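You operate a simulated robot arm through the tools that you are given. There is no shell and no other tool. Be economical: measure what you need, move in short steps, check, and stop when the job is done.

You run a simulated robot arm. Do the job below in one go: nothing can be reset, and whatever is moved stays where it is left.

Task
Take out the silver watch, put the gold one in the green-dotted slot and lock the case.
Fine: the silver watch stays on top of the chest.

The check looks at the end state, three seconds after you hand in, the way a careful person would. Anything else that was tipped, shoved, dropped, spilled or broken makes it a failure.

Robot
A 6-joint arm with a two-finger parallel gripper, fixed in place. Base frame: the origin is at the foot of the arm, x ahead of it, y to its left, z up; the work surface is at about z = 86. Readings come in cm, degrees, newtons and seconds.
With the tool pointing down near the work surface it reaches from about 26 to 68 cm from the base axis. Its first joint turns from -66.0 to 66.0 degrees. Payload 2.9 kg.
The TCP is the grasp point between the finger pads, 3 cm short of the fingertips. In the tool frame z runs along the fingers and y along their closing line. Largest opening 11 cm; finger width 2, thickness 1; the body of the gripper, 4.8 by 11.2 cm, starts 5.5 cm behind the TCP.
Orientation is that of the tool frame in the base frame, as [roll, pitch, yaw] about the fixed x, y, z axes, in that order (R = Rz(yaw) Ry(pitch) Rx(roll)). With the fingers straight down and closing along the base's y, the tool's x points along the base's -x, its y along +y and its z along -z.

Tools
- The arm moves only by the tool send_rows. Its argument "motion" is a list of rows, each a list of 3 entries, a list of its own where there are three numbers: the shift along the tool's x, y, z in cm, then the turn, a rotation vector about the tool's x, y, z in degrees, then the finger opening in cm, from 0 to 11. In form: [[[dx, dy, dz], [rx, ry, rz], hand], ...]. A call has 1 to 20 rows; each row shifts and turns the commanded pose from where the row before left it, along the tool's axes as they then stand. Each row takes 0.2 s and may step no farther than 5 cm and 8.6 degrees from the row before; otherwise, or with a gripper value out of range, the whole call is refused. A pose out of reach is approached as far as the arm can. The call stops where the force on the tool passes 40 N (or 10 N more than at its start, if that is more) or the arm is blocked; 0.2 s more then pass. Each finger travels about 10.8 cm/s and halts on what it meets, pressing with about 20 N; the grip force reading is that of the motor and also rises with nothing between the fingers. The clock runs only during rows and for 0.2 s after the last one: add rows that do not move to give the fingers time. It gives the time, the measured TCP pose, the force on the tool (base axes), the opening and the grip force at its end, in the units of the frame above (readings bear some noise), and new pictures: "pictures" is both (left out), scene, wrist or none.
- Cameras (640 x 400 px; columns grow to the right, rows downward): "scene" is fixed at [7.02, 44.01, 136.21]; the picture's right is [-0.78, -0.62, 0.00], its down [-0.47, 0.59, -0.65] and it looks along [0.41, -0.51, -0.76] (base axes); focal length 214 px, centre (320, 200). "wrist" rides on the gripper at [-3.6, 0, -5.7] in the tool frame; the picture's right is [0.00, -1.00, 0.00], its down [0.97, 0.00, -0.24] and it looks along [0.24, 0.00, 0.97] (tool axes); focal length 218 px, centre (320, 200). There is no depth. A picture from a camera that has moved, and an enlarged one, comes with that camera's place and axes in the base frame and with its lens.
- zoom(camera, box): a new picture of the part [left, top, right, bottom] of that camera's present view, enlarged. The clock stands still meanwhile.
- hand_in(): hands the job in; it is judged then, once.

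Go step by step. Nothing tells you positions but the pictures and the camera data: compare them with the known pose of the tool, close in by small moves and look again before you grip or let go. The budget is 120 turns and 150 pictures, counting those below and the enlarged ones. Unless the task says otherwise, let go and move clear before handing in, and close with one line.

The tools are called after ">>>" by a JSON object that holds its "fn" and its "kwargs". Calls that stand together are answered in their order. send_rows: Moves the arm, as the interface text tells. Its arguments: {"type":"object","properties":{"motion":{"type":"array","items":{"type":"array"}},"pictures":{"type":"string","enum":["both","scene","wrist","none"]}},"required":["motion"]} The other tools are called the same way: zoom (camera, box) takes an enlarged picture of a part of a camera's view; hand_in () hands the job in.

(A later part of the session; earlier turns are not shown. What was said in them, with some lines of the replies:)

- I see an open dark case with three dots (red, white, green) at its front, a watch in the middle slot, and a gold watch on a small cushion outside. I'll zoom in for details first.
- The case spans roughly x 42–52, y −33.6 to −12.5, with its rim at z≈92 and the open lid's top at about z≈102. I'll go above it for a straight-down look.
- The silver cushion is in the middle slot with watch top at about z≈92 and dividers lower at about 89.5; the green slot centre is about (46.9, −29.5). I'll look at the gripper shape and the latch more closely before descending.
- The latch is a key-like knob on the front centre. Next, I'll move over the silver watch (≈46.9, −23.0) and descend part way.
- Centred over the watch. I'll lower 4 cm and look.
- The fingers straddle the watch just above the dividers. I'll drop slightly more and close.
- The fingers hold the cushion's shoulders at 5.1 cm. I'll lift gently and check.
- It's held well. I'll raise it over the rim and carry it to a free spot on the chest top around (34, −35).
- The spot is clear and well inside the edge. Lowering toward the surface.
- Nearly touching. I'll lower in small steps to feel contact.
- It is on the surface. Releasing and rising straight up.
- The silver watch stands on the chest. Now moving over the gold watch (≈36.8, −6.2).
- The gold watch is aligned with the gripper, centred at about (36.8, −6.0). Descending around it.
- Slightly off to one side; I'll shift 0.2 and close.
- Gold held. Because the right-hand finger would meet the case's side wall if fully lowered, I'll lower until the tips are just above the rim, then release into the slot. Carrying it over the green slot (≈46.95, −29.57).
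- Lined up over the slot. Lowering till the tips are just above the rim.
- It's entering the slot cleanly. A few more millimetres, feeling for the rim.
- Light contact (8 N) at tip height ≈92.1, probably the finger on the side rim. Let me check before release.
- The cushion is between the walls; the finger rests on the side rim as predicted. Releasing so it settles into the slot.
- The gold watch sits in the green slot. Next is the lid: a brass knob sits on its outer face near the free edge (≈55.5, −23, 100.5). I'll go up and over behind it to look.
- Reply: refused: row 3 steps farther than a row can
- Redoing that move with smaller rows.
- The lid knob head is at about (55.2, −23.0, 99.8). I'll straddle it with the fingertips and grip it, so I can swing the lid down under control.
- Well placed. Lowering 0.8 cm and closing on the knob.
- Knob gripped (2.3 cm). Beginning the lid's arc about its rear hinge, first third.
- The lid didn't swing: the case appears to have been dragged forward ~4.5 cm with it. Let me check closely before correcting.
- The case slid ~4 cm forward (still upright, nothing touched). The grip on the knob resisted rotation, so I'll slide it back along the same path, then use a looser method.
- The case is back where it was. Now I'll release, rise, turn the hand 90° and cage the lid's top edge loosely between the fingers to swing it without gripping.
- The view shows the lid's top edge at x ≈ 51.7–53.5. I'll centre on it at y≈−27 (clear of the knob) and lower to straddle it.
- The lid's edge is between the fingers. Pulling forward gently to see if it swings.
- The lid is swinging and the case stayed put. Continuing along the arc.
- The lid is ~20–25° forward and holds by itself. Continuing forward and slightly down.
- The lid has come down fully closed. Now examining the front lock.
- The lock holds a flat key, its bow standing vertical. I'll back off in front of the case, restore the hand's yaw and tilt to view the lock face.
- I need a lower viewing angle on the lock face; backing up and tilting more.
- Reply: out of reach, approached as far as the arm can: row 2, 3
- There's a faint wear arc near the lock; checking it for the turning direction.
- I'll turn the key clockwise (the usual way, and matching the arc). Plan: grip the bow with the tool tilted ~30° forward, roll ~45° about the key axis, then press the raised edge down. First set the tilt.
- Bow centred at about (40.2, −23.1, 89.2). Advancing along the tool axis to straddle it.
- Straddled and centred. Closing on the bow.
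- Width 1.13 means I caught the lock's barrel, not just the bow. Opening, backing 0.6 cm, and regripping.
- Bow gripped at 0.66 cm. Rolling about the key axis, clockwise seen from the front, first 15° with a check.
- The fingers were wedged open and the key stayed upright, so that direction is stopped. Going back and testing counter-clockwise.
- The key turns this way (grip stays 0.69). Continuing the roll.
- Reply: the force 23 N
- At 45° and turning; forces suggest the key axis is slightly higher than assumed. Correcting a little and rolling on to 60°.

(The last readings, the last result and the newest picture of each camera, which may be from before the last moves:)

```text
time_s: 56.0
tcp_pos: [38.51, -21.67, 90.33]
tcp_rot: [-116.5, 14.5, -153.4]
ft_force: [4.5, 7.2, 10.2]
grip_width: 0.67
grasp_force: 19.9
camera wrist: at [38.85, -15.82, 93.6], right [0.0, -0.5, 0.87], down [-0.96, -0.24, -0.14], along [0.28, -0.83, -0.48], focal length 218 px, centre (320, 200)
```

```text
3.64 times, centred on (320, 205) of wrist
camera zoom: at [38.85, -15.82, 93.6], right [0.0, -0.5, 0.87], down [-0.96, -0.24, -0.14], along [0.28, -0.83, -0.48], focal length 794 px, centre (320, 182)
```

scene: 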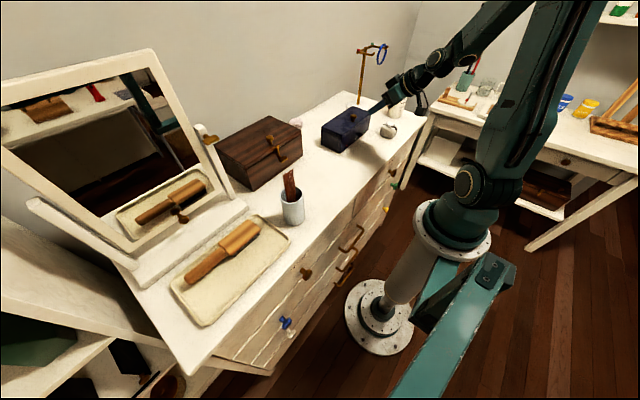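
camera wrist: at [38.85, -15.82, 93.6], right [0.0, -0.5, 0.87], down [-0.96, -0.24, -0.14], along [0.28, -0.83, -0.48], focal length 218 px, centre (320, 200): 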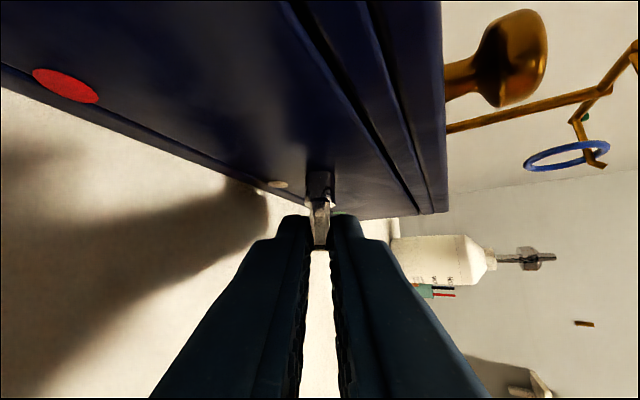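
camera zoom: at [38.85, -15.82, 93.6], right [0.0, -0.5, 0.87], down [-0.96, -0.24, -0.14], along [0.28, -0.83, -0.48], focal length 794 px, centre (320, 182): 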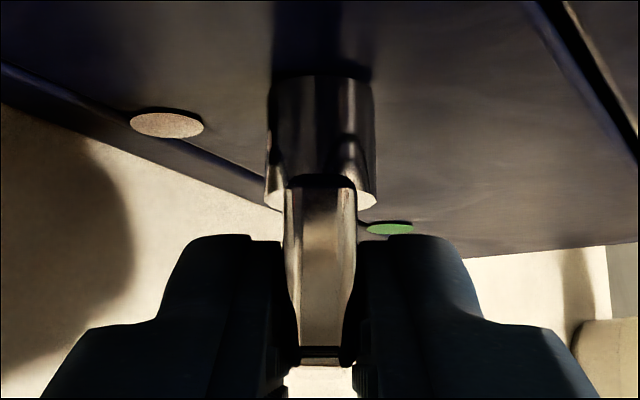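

The key is at ~60°. The hand is near the table so I'll release, back out, and finish by pressing the raised edge down from above.

>>> {"fn": "send_rows", "kwargs": {"motion": [[[0, 0, 0], [0, 0, 0], 1.5], [[0, 0, 0], [0, 0, 0], 2.2], [[0, 0, -2], [0, 0, 0], 2.2], [[0, 0, -3], [0, 0, 0], 2.2], [[0, 0, -3], [0, 0, 0], 2.2], [[0, 0, 0], [-6.5, 0, 3.75], 1], [[0, 0, 0], [-6.5, 0, 3.75], 0], [[0, 0, 0], [-6.5, 0, 3.75], 0], [[0, 0, 0], [-6.5, 0, 3.75], 0], [[0, 0, 0], [-6.5, 0, 3.75], 0], [[0, 0, 0], [-6.5, 0, 3.75], 0], [[0, 0, 0], [-6.5, 0, 3.75], 0], [[0, 0, 0], [-6.5, 0, 3.75], 0], [[0, 0, 0], [0, 0, 0], 0]], "pictures": "wrist"}}

>>> {"fn": "zoom", "kwargs": {"camera": "scene", "box": [330, 100, 390, 150]}}

>>> {"fn": "zoom", "kwargs": {"camera": "wrist", "box": [320, 150, 440, 250]}}

```text
time_s: 59.0
tcp_pos: [35.88, -15.88, 93.6]
tcp_rot: [179.8, 30.0, -180.0]
ft_force: [0.6, -0.3, 0.1]
grip_width: 0.03
grasp_force: 19.8
out of reach, approached as far as the arm can: row 5
camera wrist: at [36.29, -15.8, 100.29], right [0.0, -1.0, 0.0], down [-0.96, 0.0, -0.28], along [0.28, 0.0, -0.96], focal length 218 px, centre (320, 200)
```

wrist: 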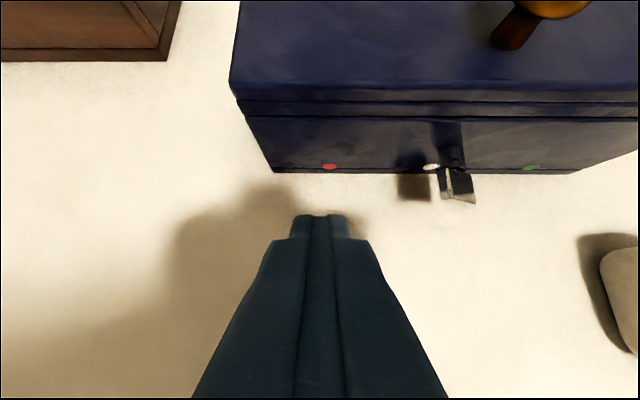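

```text
8.00 times, centred on (360, 125) of scene
camera zoom: at [7.02, 44.01, 136.21], right [-0.78, -0.62, 0.0], down [-0.47, 0.59, -0.65], along [0.41, -0.51, -0.76], focal length 1716 px, centre (0, 800)
```

zoom: 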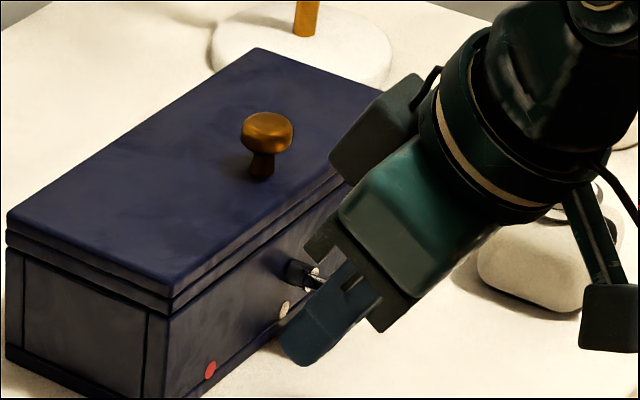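

```text
4.00 times, centred on (380, 200) of wrist
camera zoom: at [36.29, -15.8, 100.29], right [0.0, -1.0, 0.0], down [-0.96, 0.0, -0.28], along [0.28, 0.0, -0.96], focal length 873 px, centre (80, 200)
```

zoom: 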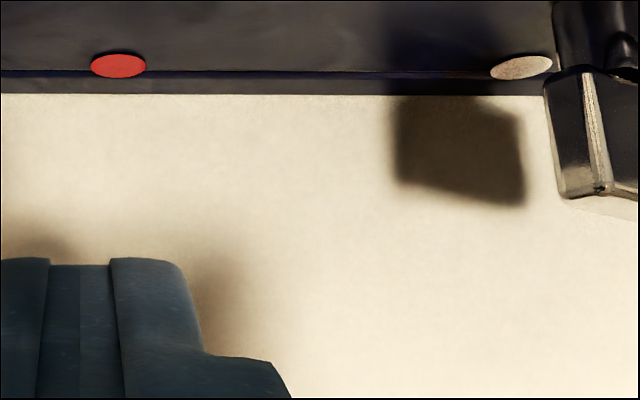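

Hovering over the raised edge of the bow.

>>> {"fn": "send_rows", "kwargs": {"motion": [[[-0.5, 0, -0.87], [0, 0, 0], 0], [[-1.35, -2.9, 0.85], [0, 0, 0], 0], [[-1.37, -2.9, 0.84], [0, 0, 0], 0], [[0, 0, 0], [0, 0, 0], 0]], "pictures": "wrist"}}

>>> {"fn": "zoom", "kwargs": {"camera": "wrist", "box": [280, 140, 400, 240]}}

>>> {"fn": "zoom", "kwargs": {"camera": "scene", "box": [340, 115, 380, 145]}}

```text
time_s: 60.0
tcp_pos: [39.1, -21.52, 94.51]
tcp_rot: [-180.0, 29.9, 180.0]
ft_force: [-0.2, -1.0, 0.4]
grip_width: 0.0
grasp_force: 19.9
camera wrist: at [39.49, -21.57, 101.15], right [0.0, -1.0, 0.0], down [-0.96, 0.0, -0.28], along [0.28, 0.0, -0.96], focal length 218 px, centre (320, 200)
```

wrist: 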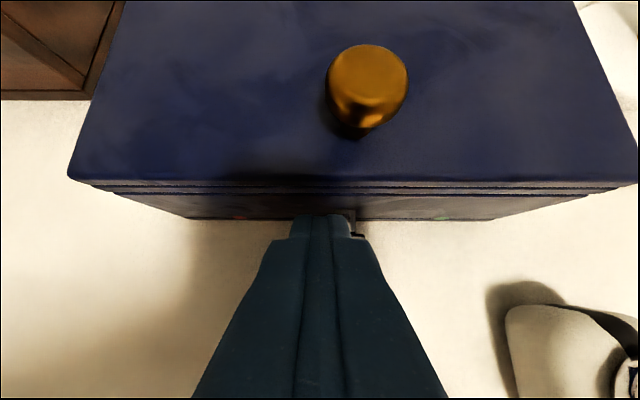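

```text
4.00 times, centred on (340, 190) of wrist
camera zoom: at [39.49, -21.57, 101.15], right [0.0, -1.0, 0.0], down [-0.96, 0.0, -0.28], along [0.28, 0.0, -0.96], focal length 873 px, centre (240, 240)
```

zoom: 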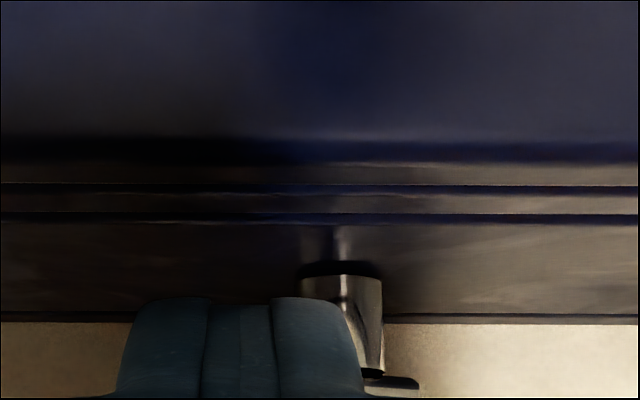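

```text
13.33 times, centred on (360, 130) of scene
camera zoom: at [7.02, 44.01, 136.21], right [-0.78, -0.62, 0.0], down [-0.47, 0.59, -0.65], along [0.41, -0.51, -0.76], focal length 2860 px, centre (-213, 1133)
```

zoom: 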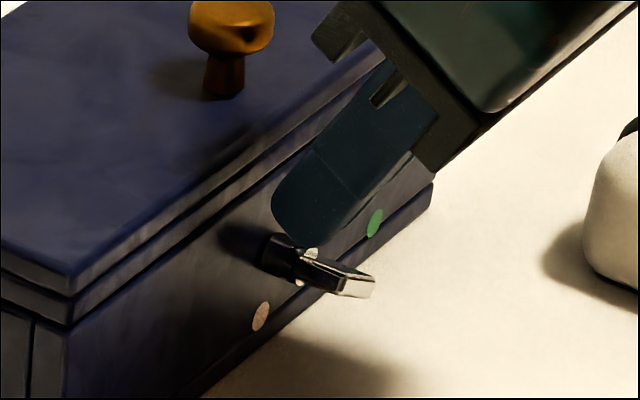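

The bow is clearly turned and under the fingertips. Pressing straight down gently.

>>> {"fn": "send_rows", "kwargs": {"motion": [[[0.35, 0, 0.61], [0, 0, 0], 0], [[0.2, 0, 0.35], [0, 0, 0], 0], [[0.1, 0, 0.17], [0, 0, 0], 0], [[0.1, 0, 0.17], [0, 0, 0], 0], [[0, 0, 0], [0, 0, 0], 0]], "pictures": "none"}}

>>> {"fn": "zoom", "kwargs": {"camera": "scene", "box": [340, 115, 380, 145]}}

```text
time_s: 61.2
tcp_pos: [39.03, -21.49, 93.0]
tcp_rot: [-180.0, 30.1, -180.0]
ft_force: [-2.6, 7.6, 10.2]
grip_width: 0.02
grasp_force: 20.1
```

```text
13.33 times, centred on (360, 130) of scene
camera zoom: at [7.0, 44.03, 136.21], right [-0.78, -0.62, 0.0], down [-0.47, 0.59, -0.65], along [0.41, -0.51, -0.76], focal length 2860 px, centre (-213, 1133)
```

zoom: 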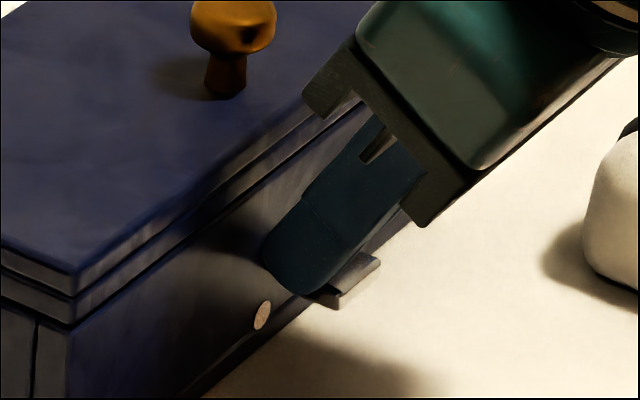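

Contact felt. I'll shift slightly away from the barrel and press a little further.

>>> {"fn": "send_rows", "kwargs": {"motion": [[[0.35, 0.2, -0.2], [0, 0, 0], 0], [[0.1, 0, 0.17], [0, 0, 0], 0], [[0.1, 0, 0.17], [0, 0, 0], 0], [[0, 0, 0], [0, 0, 0], 0]], "pictures": "none"}}

>>> {"fn": "zoom", "kwargs": {"camera": "scene", "box": [340, 115, 380, 145]}}

```text
time_s: 62.0
tcp_pos: [38.77, -21.49, 92.93]
tcp_rot: [-179.7, 30.5, -179.9]
ft_force: [-8.0, 2.6, 11.0]
grip_width: 0.02
grasp_force: 20.0
stopped in row 4: the force on the tool passed its limit (the readings are from after the stop); the commanded pose is now the measured one
```

```text
13.33 times, centred on (360, 130) of scene
camera zoom: at [6.99, 44.02, 136.21], right [-0.78, -0.62, 0.0], down [-0.47, 0.59, -0.65], along [0.41, -0.51, -0.76], focal length 2860 px, centre (-213, 1133)
```

zoom: 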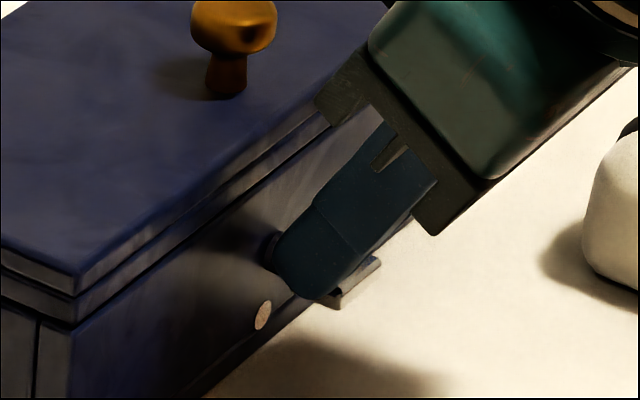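

It is firm now — probably at its stop. Lifting off to inspect the key angle.

>>> {"fn": "send_rows", "kwargs": {"motion": [[[-0.5, 0, -0.87], [0, 0, 0], 0], [[-0.5, 2, -0.87], [0, 0, 0], 0], [[2, 3, -3], [0, 0, 0], 0], [[0, 1, 0], [0, 0, 0], 0], [[0, 0, 0], [0, 0, 0], 0]], "pictures": "wrist"}}

>>> {"fn": "zoom", "kwargs": {"camera": "scene", "box": [340, 115, 380, 145]}}

>>> {"fn": "zoom", "kwargs": {"camera": "wrist", "box": [340, 120, 440, 220]}}

```text
time_s: 63.2
tcp_pos: [35.62, -15.38, 96.47]
tcp_rot: [-179.6, 30.5, -179.9]
ft_force: [0.0, 0.7, -0.4]
grip_width: 0.0
grasp_force: 20.1
camera wrist: at [35.84, -15.45, 103.13], right [0.0, -1.0, 0.0], down [-0.96, 0.0, -0.28], along [0.28, 0.0, -0.96], focal length 218 px, centre (320, 200)
```

wrist: 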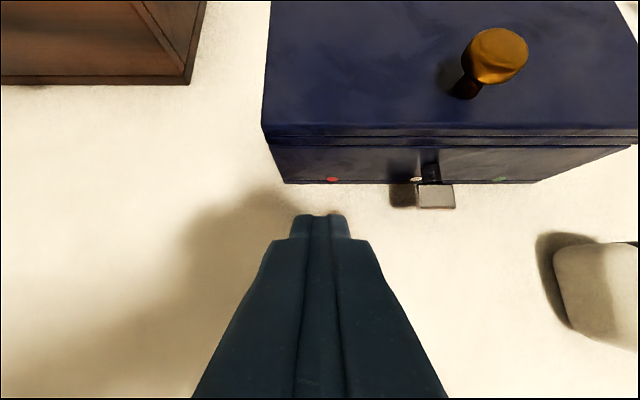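

```text
13.33 times, centred on (360, 130) of scene
camera zoom: at [7.02, 44.01, 136.21], right [-0.78, -0.62, 0.0], down [-0.47, 0.59, -0.65], along [0.41, -0.51, -0.76], focal length 2860 px, centre (-213, 1133)
```

zoom: 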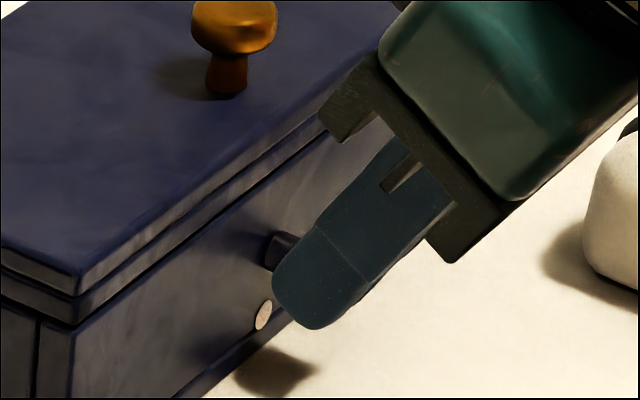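

```text
4.00 times, centred on (390, 170) of wrist
camera zoom: at [35.84, -15.45, 103.13], right [0.0, -1.0, 0.0], down [-0.96, 0.0, -0.28], along [0.28, 0.0, -0.96], focal length 873 px, centre (40, 320)
```

zoom: 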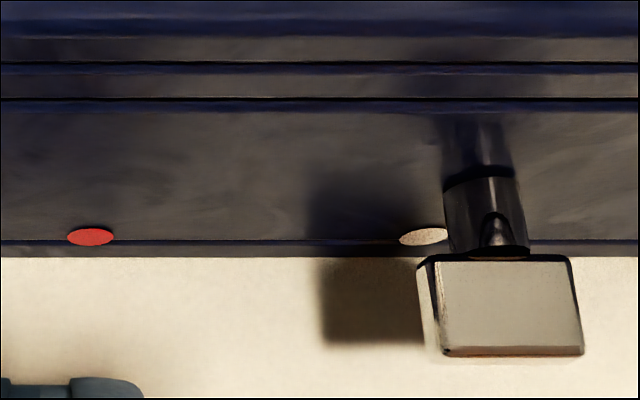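

The bow now lies flat. I'll back away and check from directly in front and from the scene view.

>>> {"fn": "send_rows", "kwargs": {"motion": [[[0, -1, -4], [0, 0, 0], 2], [[0, -4, -2], [0, 0, 0], 8], [[0, -2.6, 0], [0, 0, 0], 8], [[0, 0, 0], [0, 0, 0], 8]]}}

>>> {"fn": "zoom", "kwargs": {"camera": "scene", "box": [340, 115, 380, 145]}}

>>> {"fn": "zoom", "kwargs": {"camera": "wrist", "box": [280, 120, 360, 200]}}

```text
time_s: 64.2
tcp_pos: [32.36, -23.0, 101.62]
tcp_rot: [-179.7, 30.5, -179.9]
ft_force: [-0.4, -1.0, 0.1]
grip_width: 8.01
grasp_force: 0.0
camera wrist: at [32.76, -22.96, 108.2], right [0.0, -1.0, 0.0], down [-0.96, 0.0, -0.28], along [0.28, 0.0, -0.96], focal length 218 px, centre (320, 200)
```

scene: 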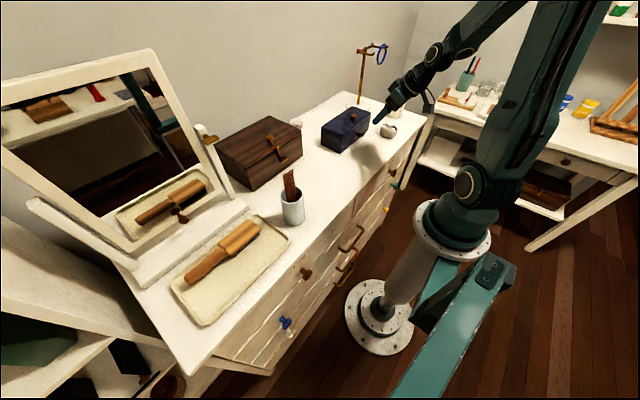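
wrist: 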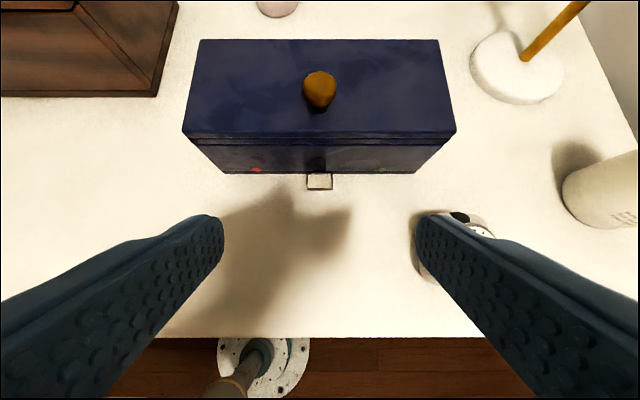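

```text
13.33 times, centred on (360, 130) of scene
camera zoom: at [7.02, 44.01, 136.21], right [-0.78, -0.62, 0.0], down [-0.47, 0.59, -0.65], along [0.41, -0.51, -0.76], focal length 2860 px, centre (-213, 1133)
```

zoom: 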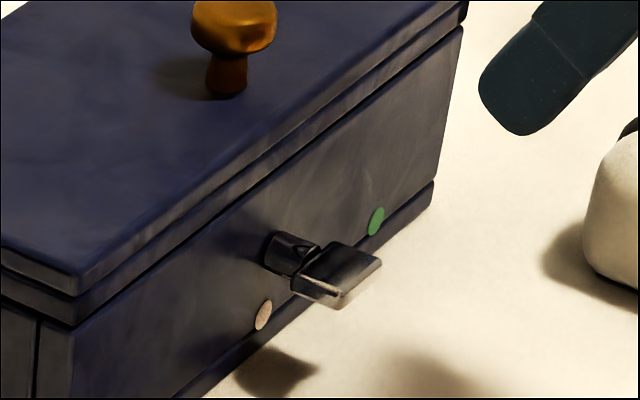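

```text
5.00 times, centred on (320, 160) of wrist
camera zoom: at [32.76, -22.96, 108.2], right [0.0, -1.0, 0.0], down [-0.96, 0.0, -0.28], along [0.28, 0.0, -0.96], focal length 1091 px, centre (320, 400)
```

zoom: 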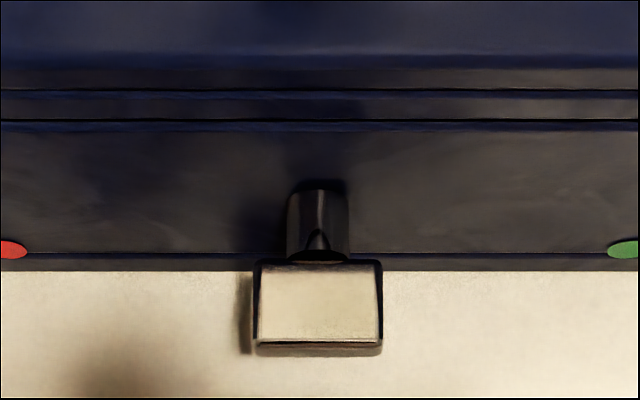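

The case is closed with the key turned a quarter turn to its stop, and the silver watch is standing on the chest top. I'll lift clear and take a last look.

>>> {"fn": "send_rows", "kwargs": {"motion": [[[-1.5, 0, -2.6], [0, 0, 0], 8], [[-1.5, 0, -2.6], [0, 0, 0], 8], [[-1.5, 0, -2.6], [0, 0, 0], 8], [[0, 0, 0], [0, 0, 0], 8]]}}

>>> {"fn": "zoom", "kwargs": {"camera": "scene", "box": [310, 80, 420, 168]}}

```text
time_s: 65.2
tcp_pos: [32.35, -22.98, 110.57]
tcp_rot: [-179.8, 30.4, -179.9]
ft_force: [0.2, -0.6, 0.1]
grip_width: 8.02
grasp_force: 0.0
camera wrist: at [32.74, -23.0, 117.31], right [0.0, -1.0, 0.01], down [-0.96, 0.0, -0.28], along [0.28, -0.01, -0.96], focal length 218 px, centre (320, 200)
```

scene: 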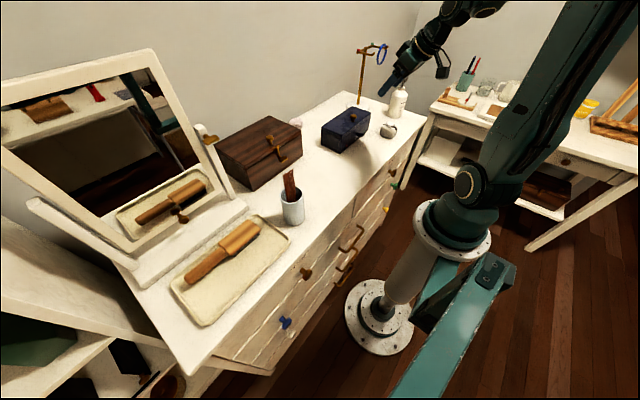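
wrist: 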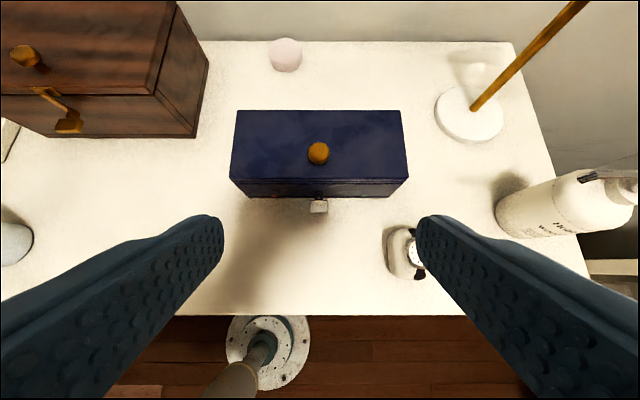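

```text
4.55 times, centred on (365, 124) of scene
camera zoom: at [7.02, 44.01, 136.21], right [-0.78, -0.62, 0.0], down [-0.47, 0.59, -0.65], along [0.41, -0.51, -0.76], focal length 975 px, centre (116, 546)
```

zoom: 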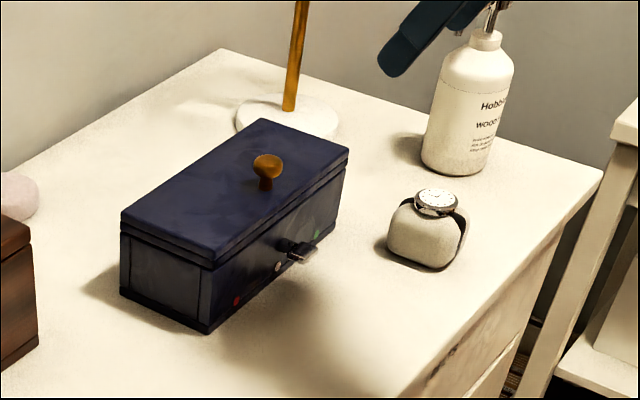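

Everything is in place: the case is closed, the key is turned, the silver watch stands on the chest, and nothing else has been disturbed. Handing in.

>>> {"fn": "hand_in", "kwargs": {}}

```text
The job is handed in.
```

The gold watch is in the green-dotted slot and the case is closed, with its key turned a quarter turn to the stop; I didn't try the lid to confirm it's locked. The silver watch is on the chest top. While closing the lid I dragged the case about 4 cm forward, then slid it back to its place.
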